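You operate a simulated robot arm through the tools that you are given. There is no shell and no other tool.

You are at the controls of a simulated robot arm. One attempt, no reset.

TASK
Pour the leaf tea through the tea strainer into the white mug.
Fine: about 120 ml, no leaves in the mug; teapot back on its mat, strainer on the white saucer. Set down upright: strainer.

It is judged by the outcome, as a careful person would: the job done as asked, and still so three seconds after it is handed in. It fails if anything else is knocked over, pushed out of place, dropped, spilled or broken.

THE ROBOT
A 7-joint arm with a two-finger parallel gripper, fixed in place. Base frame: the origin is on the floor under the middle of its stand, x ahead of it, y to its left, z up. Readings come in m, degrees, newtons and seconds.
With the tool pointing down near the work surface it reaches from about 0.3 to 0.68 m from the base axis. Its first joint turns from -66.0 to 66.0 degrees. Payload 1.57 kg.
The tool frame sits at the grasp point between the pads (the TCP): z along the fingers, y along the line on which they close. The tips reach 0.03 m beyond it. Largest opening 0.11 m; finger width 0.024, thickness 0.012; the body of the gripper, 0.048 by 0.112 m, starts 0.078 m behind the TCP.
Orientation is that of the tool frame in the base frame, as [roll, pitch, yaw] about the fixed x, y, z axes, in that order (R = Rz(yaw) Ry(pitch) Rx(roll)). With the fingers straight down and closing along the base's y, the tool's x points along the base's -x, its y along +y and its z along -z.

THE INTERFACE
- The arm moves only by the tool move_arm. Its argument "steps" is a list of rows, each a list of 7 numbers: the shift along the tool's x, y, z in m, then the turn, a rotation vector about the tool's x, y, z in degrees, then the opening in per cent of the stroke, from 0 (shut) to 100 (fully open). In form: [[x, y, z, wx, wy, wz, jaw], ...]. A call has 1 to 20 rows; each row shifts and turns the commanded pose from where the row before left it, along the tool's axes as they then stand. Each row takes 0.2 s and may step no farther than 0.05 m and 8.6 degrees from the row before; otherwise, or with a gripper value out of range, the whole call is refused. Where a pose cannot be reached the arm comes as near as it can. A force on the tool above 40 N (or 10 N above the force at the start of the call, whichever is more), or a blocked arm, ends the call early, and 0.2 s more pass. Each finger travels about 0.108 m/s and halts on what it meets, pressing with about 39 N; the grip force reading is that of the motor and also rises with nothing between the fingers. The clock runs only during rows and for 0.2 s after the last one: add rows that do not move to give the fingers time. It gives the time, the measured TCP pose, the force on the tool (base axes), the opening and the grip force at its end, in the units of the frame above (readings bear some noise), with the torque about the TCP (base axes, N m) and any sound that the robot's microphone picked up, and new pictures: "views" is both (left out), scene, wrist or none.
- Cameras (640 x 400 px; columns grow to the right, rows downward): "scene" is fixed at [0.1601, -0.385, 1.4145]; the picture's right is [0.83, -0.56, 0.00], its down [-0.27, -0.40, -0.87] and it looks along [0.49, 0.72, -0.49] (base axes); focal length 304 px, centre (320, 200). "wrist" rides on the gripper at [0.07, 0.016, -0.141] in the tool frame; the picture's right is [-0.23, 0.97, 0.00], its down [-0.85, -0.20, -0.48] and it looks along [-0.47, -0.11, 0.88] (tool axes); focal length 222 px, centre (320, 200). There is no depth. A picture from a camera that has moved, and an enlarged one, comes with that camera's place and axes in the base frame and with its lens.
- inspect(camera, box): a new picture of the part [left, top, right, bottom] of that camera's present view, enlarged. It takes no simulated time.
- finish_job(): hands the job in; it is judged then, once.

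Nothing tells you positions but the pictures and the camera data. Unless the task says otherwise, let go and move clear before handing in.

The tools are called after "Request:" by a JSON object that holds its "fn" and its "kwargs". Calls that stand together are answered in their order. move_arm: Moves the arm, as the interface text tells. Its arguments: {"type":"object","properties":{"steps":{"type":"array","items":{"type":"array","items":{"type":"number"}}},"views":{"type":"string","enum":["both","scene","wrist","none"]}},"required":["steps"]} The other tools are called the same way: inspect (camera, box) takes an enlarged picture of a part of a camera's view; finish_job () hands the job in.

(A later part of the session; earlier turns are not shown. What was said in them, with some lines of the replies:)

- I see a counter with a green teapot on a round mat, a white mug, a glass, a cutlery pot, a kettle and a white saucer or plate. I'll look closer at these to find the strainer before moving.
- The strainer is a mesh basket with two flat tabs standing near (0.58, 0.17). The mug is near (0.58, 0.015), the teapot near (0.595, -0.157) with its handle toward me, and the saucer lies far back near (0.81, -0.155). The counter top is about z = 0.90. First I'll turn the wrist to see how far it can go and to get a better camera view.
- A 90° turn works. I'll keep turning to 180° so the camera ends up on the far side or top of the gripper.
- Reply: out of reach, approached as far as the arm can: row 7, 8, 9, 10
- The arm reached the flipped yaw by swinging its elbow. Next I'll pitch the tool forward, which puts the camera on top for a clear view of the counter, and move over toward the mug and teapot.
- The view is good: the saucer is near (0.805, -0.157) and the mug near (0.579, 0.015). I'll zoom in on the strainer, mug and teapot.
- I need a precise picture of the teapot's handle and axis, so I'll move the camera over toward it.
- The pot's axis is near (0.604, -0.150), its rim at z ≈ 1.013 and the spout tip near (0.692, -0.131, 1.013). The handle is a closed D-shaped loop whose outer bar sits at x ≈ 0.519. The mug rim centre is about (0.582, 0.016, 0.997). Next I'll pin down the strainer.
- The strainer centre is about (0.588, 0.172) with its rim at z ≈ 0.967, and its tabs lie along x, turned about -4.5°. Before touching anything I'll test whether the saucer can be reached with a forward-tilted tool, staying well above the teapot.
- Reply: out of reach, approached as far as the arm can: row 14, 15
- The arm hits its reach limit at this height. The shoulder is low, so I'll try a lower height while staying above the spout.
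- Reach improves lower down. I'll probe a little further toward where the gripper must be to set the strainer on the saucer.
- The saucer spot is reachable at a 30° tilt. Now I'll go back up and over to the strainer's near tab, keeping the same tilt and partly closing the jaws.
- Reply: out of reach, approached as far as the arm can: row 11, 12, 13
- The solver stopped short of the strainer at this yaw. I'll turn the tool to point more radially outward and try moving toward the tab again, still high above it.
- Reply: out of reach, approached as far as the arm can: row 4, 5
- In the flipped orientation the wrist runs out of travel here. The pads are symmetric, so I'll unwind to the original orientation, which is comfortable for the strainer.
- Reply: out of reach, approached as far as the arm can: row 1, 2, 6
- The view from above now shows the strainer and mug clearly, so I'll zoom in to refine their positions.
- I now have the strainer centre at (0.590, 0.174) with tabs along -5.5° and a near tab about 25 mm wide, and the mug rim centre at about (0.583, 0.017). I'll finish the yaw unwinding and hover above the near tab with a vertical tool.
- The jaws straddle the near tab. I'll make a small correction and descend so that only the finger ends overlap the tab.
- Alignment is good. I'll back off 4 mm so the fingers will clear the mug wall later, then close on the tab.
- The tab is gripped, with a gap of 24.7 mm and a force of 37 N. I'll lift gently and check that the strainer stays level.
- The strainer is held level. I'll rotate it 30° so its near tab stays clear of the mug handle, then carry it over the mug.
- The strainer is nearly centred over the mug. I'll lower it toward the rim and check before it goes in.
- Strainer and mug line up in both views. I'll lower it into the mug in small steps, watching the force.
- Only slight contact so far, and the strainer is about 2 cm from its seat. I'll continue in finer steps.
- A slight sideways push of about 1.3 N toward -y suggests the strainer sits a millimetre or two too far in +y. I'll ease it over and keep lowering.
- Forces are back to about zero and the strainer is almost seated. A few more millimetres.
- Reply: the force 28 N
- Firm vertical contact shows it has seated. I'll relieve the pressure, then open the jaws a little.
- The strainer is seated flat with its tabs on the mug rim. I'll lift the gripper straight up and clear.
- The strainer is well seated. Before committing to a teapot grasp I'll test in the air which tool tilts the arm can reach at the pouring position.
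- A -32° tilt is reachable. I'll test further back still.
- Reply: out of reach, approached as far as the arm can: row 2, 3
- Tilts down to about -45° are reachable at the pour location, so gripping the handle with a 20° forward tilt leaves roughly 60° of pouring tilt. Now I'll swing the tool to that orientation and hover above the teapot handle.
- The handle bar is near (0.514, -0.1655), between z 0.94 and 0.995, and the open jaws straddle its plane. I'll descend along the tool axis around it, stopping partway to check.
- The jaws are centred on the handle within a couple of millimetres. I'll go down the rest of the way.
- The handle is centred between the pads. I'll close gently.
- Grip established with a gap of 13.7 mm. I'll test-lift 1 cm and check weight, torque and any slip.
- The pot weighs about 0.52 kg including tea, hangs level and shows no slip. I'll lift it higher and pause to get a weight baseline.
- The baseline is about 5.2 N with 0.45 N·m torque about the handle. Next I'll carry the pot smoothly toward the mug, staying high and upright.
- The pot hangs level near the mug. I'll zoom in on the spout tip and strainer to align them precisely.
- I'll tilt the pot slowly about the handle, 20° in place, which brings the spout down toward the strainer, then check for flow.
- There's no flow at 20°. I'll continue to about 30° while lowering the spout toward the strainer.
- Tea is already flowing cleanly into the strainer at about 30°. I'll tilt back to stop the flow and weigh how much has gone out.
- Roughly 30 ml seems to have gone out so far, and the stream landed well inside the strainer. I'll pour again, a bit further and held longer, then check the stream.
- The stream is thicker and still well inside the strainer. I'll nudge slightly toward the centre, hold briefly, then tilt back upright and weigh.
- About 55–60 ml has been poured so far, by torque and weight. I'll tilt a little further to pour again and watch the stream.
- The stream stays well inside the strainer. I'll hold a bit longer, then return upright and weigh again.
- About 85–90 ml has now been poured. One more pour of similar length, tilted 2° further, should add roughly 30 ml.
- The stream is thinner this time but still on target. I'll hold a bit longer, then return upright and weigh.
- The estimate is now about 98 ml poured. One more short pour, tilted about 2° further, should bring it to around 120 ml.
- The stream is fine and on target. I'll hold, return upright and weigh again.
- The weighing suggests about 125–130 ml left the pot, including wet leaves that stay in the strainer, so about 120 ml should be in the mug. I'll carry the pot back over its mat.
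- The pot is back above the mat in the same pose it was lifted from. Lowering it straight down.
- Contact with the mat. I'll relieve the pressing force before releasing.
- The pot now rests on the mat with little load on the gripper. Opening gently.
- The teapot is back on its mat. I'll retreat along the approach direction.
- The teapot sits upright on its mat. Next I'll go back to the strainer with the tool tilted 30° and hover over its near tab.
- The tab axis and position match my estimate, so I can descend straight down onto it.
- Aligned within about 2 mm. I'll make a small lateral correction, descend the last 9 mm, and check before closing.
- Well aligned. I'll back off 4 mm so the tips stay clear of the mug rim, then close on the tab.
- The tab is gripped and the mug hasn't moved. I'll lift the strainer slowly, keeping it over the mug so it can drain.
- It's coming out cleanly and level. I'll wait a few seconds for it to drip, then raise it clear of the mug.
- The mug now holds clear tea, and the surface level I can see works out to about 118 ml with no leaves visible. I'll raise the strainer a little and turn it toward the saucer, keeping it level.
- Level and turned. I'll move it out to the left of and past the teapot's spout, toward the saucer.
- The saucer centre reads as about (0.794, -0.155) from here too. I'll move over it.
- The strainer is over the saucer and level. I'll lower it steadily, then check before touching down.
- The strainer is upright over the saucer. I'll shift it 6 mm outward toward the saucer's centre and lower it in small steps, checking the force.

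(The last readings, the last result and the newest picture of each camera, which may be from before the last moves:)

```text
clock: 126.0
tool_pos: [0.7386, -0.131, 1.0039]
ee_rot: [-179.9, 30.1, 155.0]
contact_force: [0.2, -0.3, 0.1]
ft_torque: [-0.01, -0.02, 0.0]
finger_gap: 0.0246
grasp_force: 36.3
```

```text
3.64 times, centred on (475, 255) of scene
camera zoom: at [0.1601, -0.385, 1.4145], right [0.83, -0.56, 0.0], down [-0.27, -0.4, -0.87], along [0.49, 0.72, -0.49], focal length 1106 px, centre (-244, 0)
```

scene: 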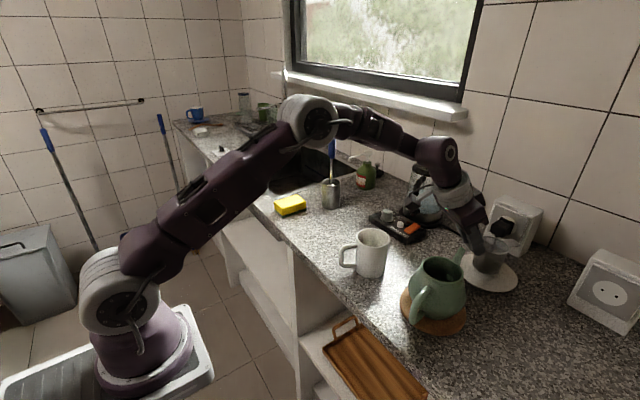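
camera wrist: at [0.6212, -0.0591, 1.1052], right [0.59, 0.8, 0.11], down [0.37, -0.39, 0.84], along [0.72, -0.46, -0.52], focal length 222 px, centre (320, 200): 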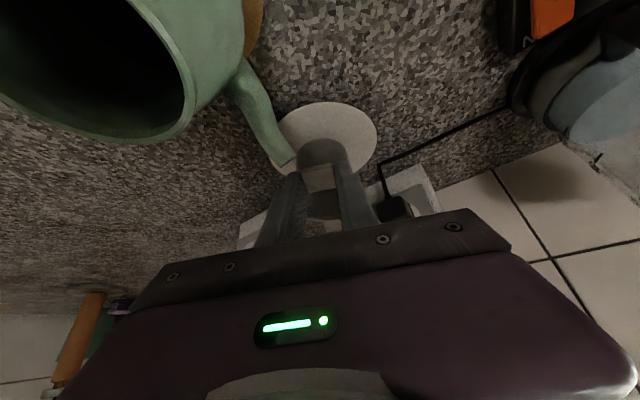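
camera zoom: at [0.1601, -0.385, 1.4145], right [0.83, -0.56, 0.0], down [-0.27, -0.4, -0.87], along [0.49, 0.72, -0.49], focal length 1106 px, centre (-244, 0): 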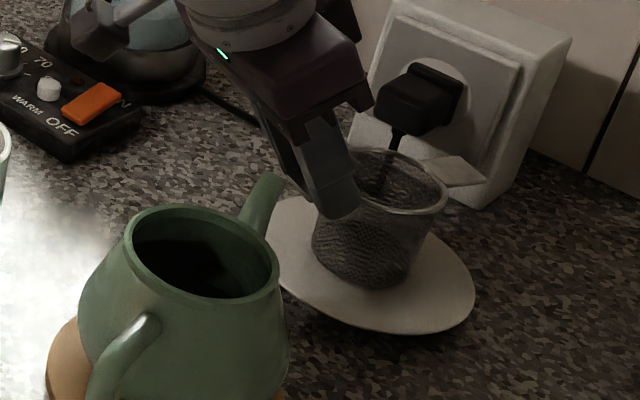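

Request:
{"fn": "move_arm", "kwargs": {"steps": [[0.0015, 0, 0.0026, 0, 0, 0, 0], [0, 0, 0, 0, 0, 0, 0]], "views": "none"}}

Request:
{"fn": "move_arm", "kwargs": {"steps": [[0.0015, 0, 0.0026, 0, 0, 0, 0], [0, 0, 0, 0, 0, 0, 0]], "views": "none"}}

Request:
{"fn": "inspect", "kwargs": {"camera": "scene", "box": [420, 200, 530, 310]}}

```text
clock: 126.6
tool_pos: [0.7402, -0.131, 1.0017]
ee_rot: [-179.9, 30.3, 154.9]
contact_force: [-2.4, -0.3, 10.7]
ft_torque: [-0.12, -0.31, -0.04]
finger_gap: 0.0245
grasp_force: 36.7
```

```text
clock: 127.2
tool_pos: [0.7396, -0.1303, 0.9983]
ee_rot: [-179.8, 30.4, 154.9]
contact_force: [-2.2, 1.4, 26.9]
ft_torque: [-0.23, -0.7, 0.11]
finger_gap: 0.0253
grasp_force: 36.3
```

```text
3.64 times, centred on (475, 255) of scene
camera zoom: at [0.1594, -0.3849, 1.4146], right [0.83, -0.56, 0.0], down [-0.27, -0.4, -0.87], along [0.49, 0.72, -0.49], focal length 1106 px, centre (-244, 0)
```

zoom: 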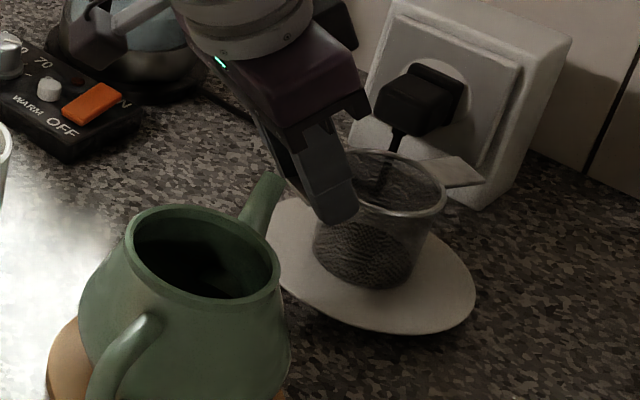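

Contact made, but I'm pressing too hard. I'll ease back up until the load is small.

Request:
{"fn": "move_arm", "kwargs": {"steps": [[-0.0015, 0, -0.0026, 0, 0, 0, 0], [0, 0, 0, 0, 0, 0, 0]], "views": "none"}}

Request:
{"fn": "inspect", "kwargs": {"camera": "scene", "box": [430, 210, 510, 290]}}

```text
clock: 127.8
tool_pos: [0.7397, -0.1302, 0.9987]
ee_rot: [-179.9, 30.1, 154.9]
contact_force: [4.9, 0.0, 13.7]
ft_torque: [-0.2, -0.77, 0.07]
finger_gap: 0.0247
grasp_force: 36.6
```

```text
5.00 times, centred on (470, 250) of scene
camera zoom: at [0.1599, -0.385, 1.4145], right [0.83, -0.56, 0.0], down [-0.27, -0.4, -0.87], along [0.49, 0.72, -0.49], focal length 1521 px, centre (-430, -50)
```

zoom: 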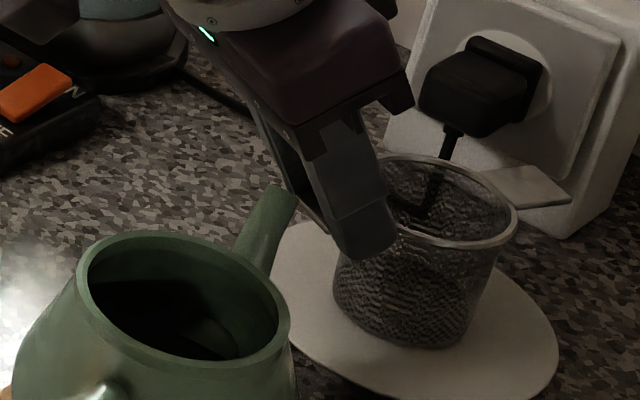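

Request:
{"fn": "move_arm", "kwargs": {"steps": [[-0.0006, 0, -0.001, 0, 0, 0, 0], [0, 0, 0, 0, 0, 0, 0]], "views": "none"}}

```text
clock: 128.4
tool_pos: [0.7388, -0.1311, 0.9987]
ee_rot: [-179.7, 29.9, 155.0]
contact_force: [-1.0, 1.9, 2.1]
ft_torque: [0.05, -0.07, 0.03]
finger_gap: 0.0249
grasp_force: 36.0
```

Load is nearly zero. Releasing slowly.

Request:
{"fn": "move_arm", "kwargs": {"steps": [[0, 0, 0, 0, 0, 0, 24], [0, 0, 0, 0, 0, 0, 27], [0, 0, 0, 0, 0, 0, 32], [0, 0, 0, 0, 0, 0, 38], [0, 0, 0, 0, 0, 0, 40], [0, 0, 0, 0, 0, 0, 40]]}}

Request:
{"fn": "inspect", "kwargs": {"camera": "scene", "box": [430, 210, 510, 290]}}

Request:
{"fn": "inspect", "kwargs": {"camera": "wrist", "box": [200, 80, 420, 230]}}

```text
clock: 129.8
tool_pos: [0.7399, -0.1312, 1.0004]
ee_rot: [-179.8, 30.1, 155.0]
contact_force: [0.4, -0.1, -0.5]
ft_torque: [0.0, 0.02, -0.04]
finger_gap: 0.0441
grasp_force: 0.1
camera wrist: at [0.6282, -0.0606, 1.0879], right [0.59, 0.8, 0.11], down [0.37, -0.39, 0.84], along [0.72, -0.46, -0.52], focal length 222 px, centre (320, 200)
```

scene: 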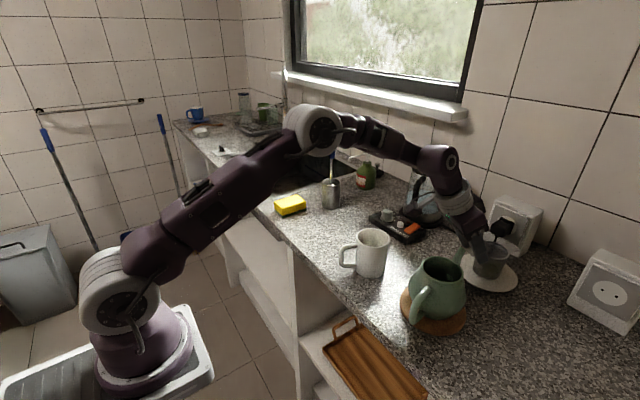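
wrist: 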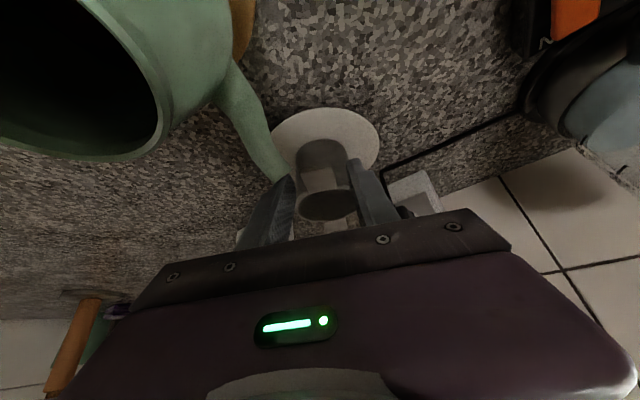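

```text
5.00 times, centred on (470, 250) of scene
camera zoom: at [0.1601, -0.385, 1.4145], right [0.83, -0.56, 0.0], down [-0.27, -0.4, -0.87], along [0.49, 0.72, -0.49], focal length 1521 px, centre (-430, -50)
```

zoom: 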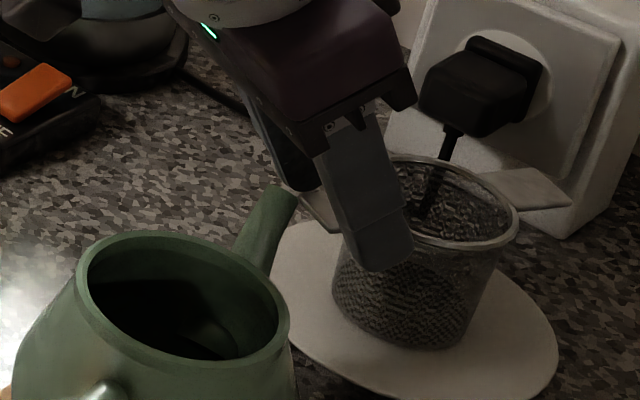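

```text
2.67 times, centred on (310, 155) of wrist
camera zoom: at [0.6282, -0.0606, 1.0879], right [0.59, 0.8, 0.11], down [0.37, -0.39, 0.84], along [0.72, -0.46, -0.52], focal length 592 px, centre (347, 320)
```

zoom: 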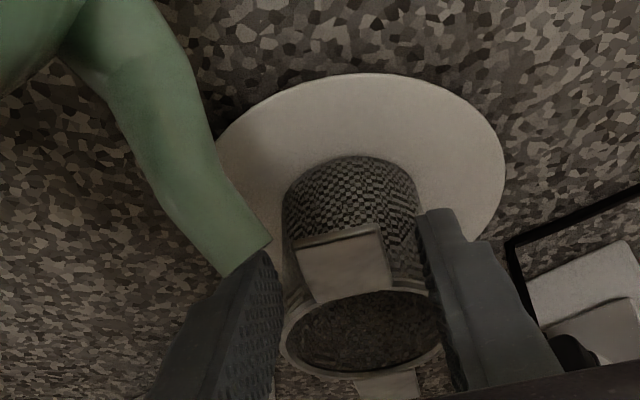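

The strainer stands upright on the saucer, released. I'll raise the gripper straight up first, then back away.

Request:
{"fn": "move_arm", "kwargs": {"steps": [[-0.005, 0, -0.0087, 0, 0, 0, 40], [-0.01, 0, -0.0173, 0, 0, 0, 40], [-0.01, 0, -0.0173, 0, 0, 0, 40], [-0.01, 0, -0.0173, 0, 0, 0, 40], [0, 0, 0, 0, 0, 0, 40]]}}

Request:
{"fn": "inspect", "kwargs": {"camera": "scene", "box": [400, 190, 540, 330]}}

```text
clock: 131.0
tool_pos: [0.7396, -0.1299, 1.0716]
ee_rot: [-179.9, 30.2, 154.9]
contact_force: [0.6, 0.0, 0.8]
ft_torque: [0.01, -0.01, -0.02]
finger_gap: 0.0438
grasp_force: 0.1
camera wrist: at [0.628, -0.0593, 1.1588], right [0.59, 0.8, 0.11], down [0.37, -0.39, 0.84], along [0.72, -0.46, -0.52], focal length 222 px, centre (320, 200)
```

scene: 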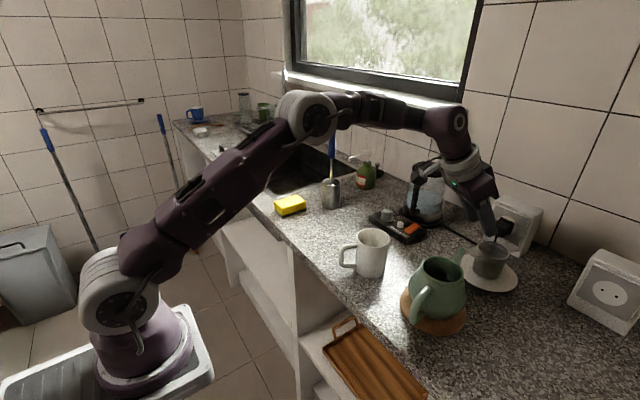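
wrist: 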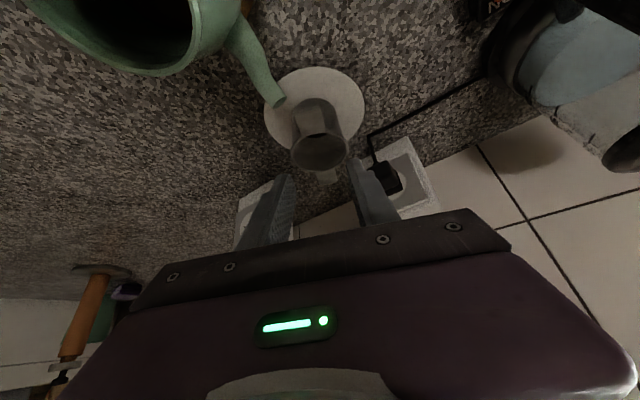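

```text
2.86 times, centred on (470, 260) of scene
camera zoom: at [0.1601, -0.385, 1.4145], right [0.83, -0.56, 0.0], down [-0.27, -0.4, -0.87], along [0.49, 0.72, -0.49], focal length 869 px, centre (-109, 29)
```

zoom: 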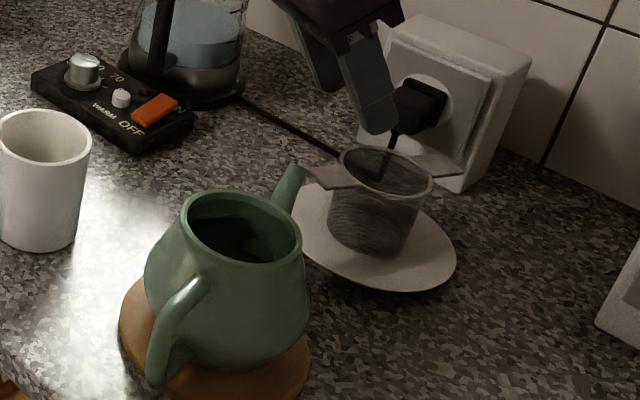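

All clear. I'll retreat up and back, away from everything, and then do a final check.

Request:
{"fn": "move_arm", "kwargs": {"steps": [[-0.008, 0, -0.0175, 0, 0, 0, 40], [-0.008, 0, -0.0185, 0, 0, 0, 40], [0.0203, 0.0062, -0.0326, 0, 0, 0, 40], [0.0203, 0.0062, -0.0326, 0, 0, 0, 40], [0.0203, 0.0062, -0.0326, 0, 0, 0, 40], [0.0203, 0.0062, -0.0326, 0, 0, 0, 40], [0.0203, 0.0062, -0.0326, 0, 0, 0, 40], [0, 0, 0, 0, 0, 0, 40]]}}

Request:
{"fn": "inspect", "kwargs": {"camera": "scene", "box": [330, 200, 530, 340]}}

Request:
{"fn": "inspect", "kwargs": {"camera": "wrist", "box": [200, 40, 440, 200]}}

```text
clock: 132.8
tool_pos: [0.5955, -0.0277, 1.2]
ee_rot: [-180.0, 30.2, 154.9]
contact_force: [-0.7, 0.6, -0.4]
ft_torque: [-0.01, -0.01, 0.03]
finger_gap: 0.044
grasp_force: 0.0
camera wrist: at [0.4843, 0.0425, 1.2877], right [0.59, 0.8, 0.11], down [0.37, -0.39, 0.84], along [0.72, -0.46, -0.52], focal length 222 px, centre (320, 200)
```

scene: 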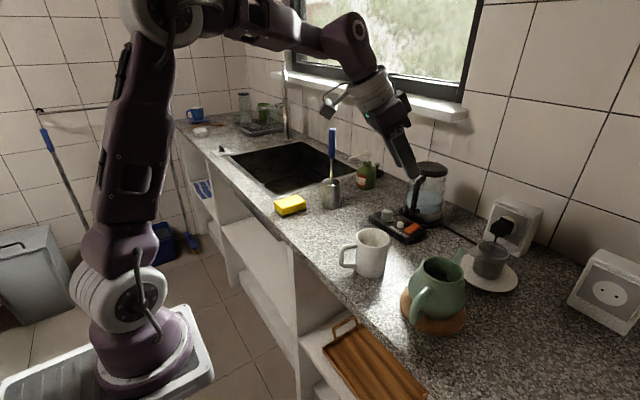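
wrist: 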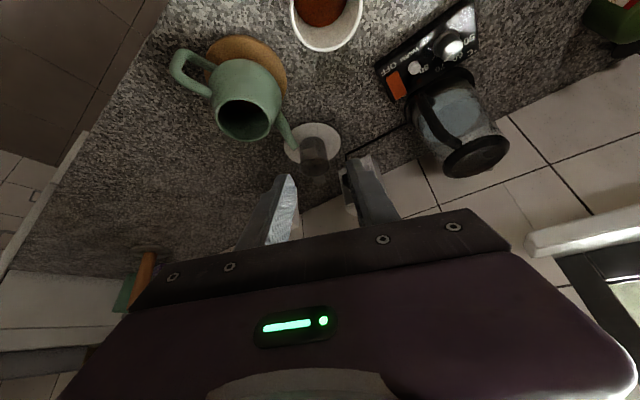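

```text
2.86 times, centred on (430, 270) of scene
camera zoom: at [0.1601, -0.385, 1.4145], right [0.83, -0.56, 0.0], down [-0.27, -0.4, -0.87], along [0.49, 0.72, -0.49], focal length 869 px, centre (6, 0)
```

zoom: 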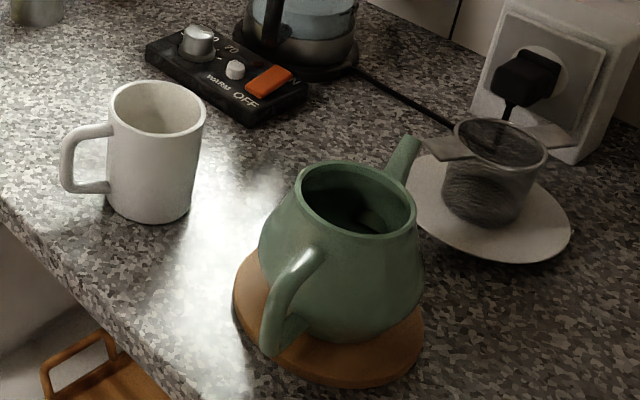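

```text
2.50 times, centred on (320, 120) of wrist
camera zoom: at [0.4843, 0.0425, 1.2877], right [0.59, 0.8, 0.11], down [0.37, -0.39, 0.84], along [0.72, -0.46, -0.52], focal length 555 px, centre (320, 400)
```

zoom: 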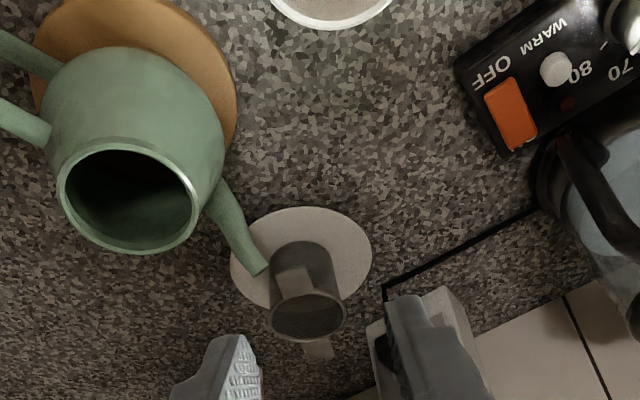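

The strainer is upright on the saucer and the teapot is on its mat. I'll move the camera back to look into the mug and confirm the level and that there are no leaves.

Request:
{"fn": "move_arm", "kwargs": {"steps": [[0.033, -0.0177, -0.018, 0, 0, 0, 40], [0.033, -0.0177, -0.018, 0, 0, 0, 40], [0.033, -0.0177, -0.018, 0, 0, 0, 40], [0, 0, 0, 0, 0, 0, 40]], "views": "wrist"}}

Request:
{"fn": "inspect", "kwargs": {"camera": "wrist", "box": [270, 20, 430, 140]}}

```text
clock: 133.8
tool_pos: [0.4702, -0.0291, 1.1972]
ee_rot: [-179.8, 30.2, 154.8]
contact_force: [0.3, 0.6, 0.1]
ft_torque: [-0.03, -0.02, 0.0]
finger_gap: 0.0441
grasp_force: 0.1
camera wrist: at [0.358, 0.042, 1.2853], right [0.59, 0.8, 0.11], down [0.37, -0.39, 0.84], along [0.72, -0.46, -0.52], focal length 222 px, centre (320, 200)
```

wrist: 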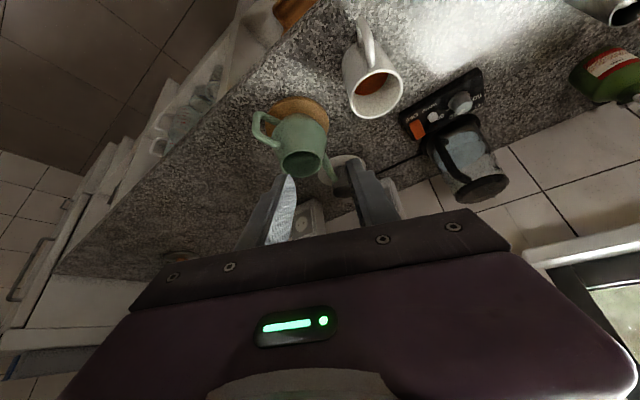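

```text
3.33 times, centred on (350, 80) of wrist
camera zoom: at [0.358, 0.042, 1.2853], right [0.59, 0.8, 0.11], down [0.37, -0.39, 0.84], along [0.72, -0.46, -0.52], focal length 740 px, centre (220, 600)
```

zoom: 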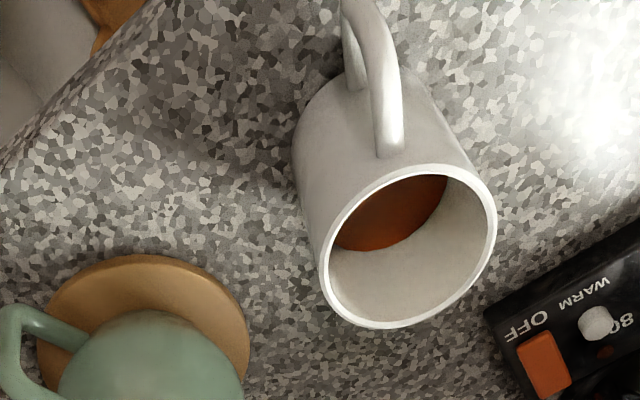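

The mug holds clear tea with no leaves, and the level at z ≈ 0.941 works out to about 120 ml. One last look at the whole scene for spills or displaced items.

Request:
{"fn": "inspect", "kwargs": {"camera": "scene", "box": [300, 180, 540, 340]}}

Request:
{"fn": "inspect", "kwargs": {"camera": "scene", "box": [440, 220, 530, 300]}}

```text
2.50 times, centred on (420, 260) of scene
camera zoom: at [0.1601, -0.3851, 1.4145], right [0.83, -0.56, 0.0], down [-0.27, -0.4, -0.87], along [0.49, 0.72, -0.49], focal length 761 px, centre (70, 50)
```

zoom: 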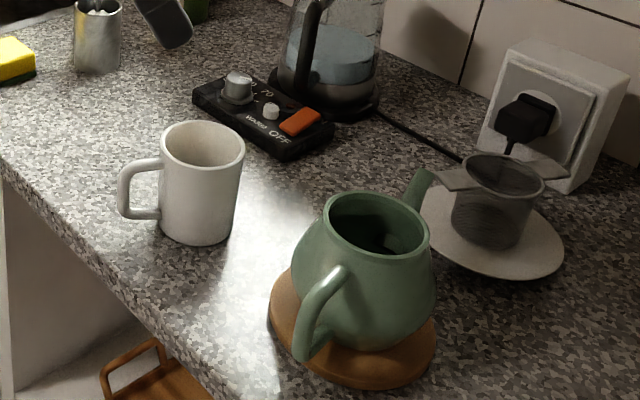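

```text
5.00 times, centred on (485, 260) of scene
camera zoom: at [0.1601, -0.3851, 1.4145], right [0.83, -0.56, 0.0], down [-0.27, -0.4, -0.87], along [0.49, 0.72, -0.49], focal length 1521 px, centre (-505, -100)
```

zoom: 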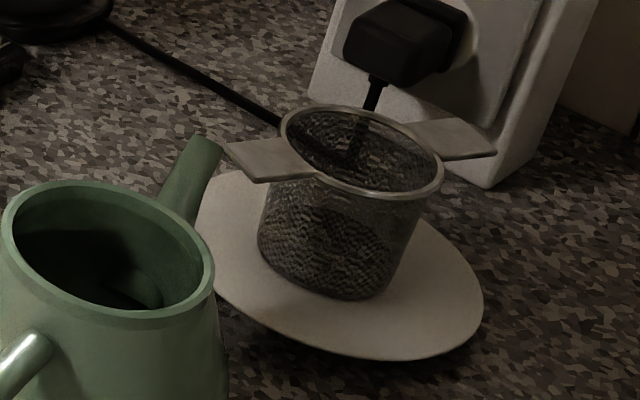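

Everything is in place. The mug holds about 120 ml of clear tea, the teapot is upright on its mat, the strainer stands upright on the white saucer, I see no spills, and the arm is clear. Handing in.

Request:
{"fn": "finish_job", "kwargs": {}}

```text
The job is handed in.
```

I poured the tea through the strainer into the white mug and handed the job in. How it was judged has not come back.

- **Tea:** the mug holds about 120 ml. I estimated this from the tea level seen in the camera. The change in the teapot's weight suggests 125–130 ml left the pot, including any leaves that stayed in the strainer. I saw no leaves in the mug.
- **Teapot:** it is upright on its mat, in the pose I lifted it from.
- **Strainer:** it stands upright on the white saucer, within about 1 cm of the saucer's centre.
- **Surroundings:** I saw no spills in the final pictures, and nothing else looked moved or knocked over. The gripper is empty and clear of everything.
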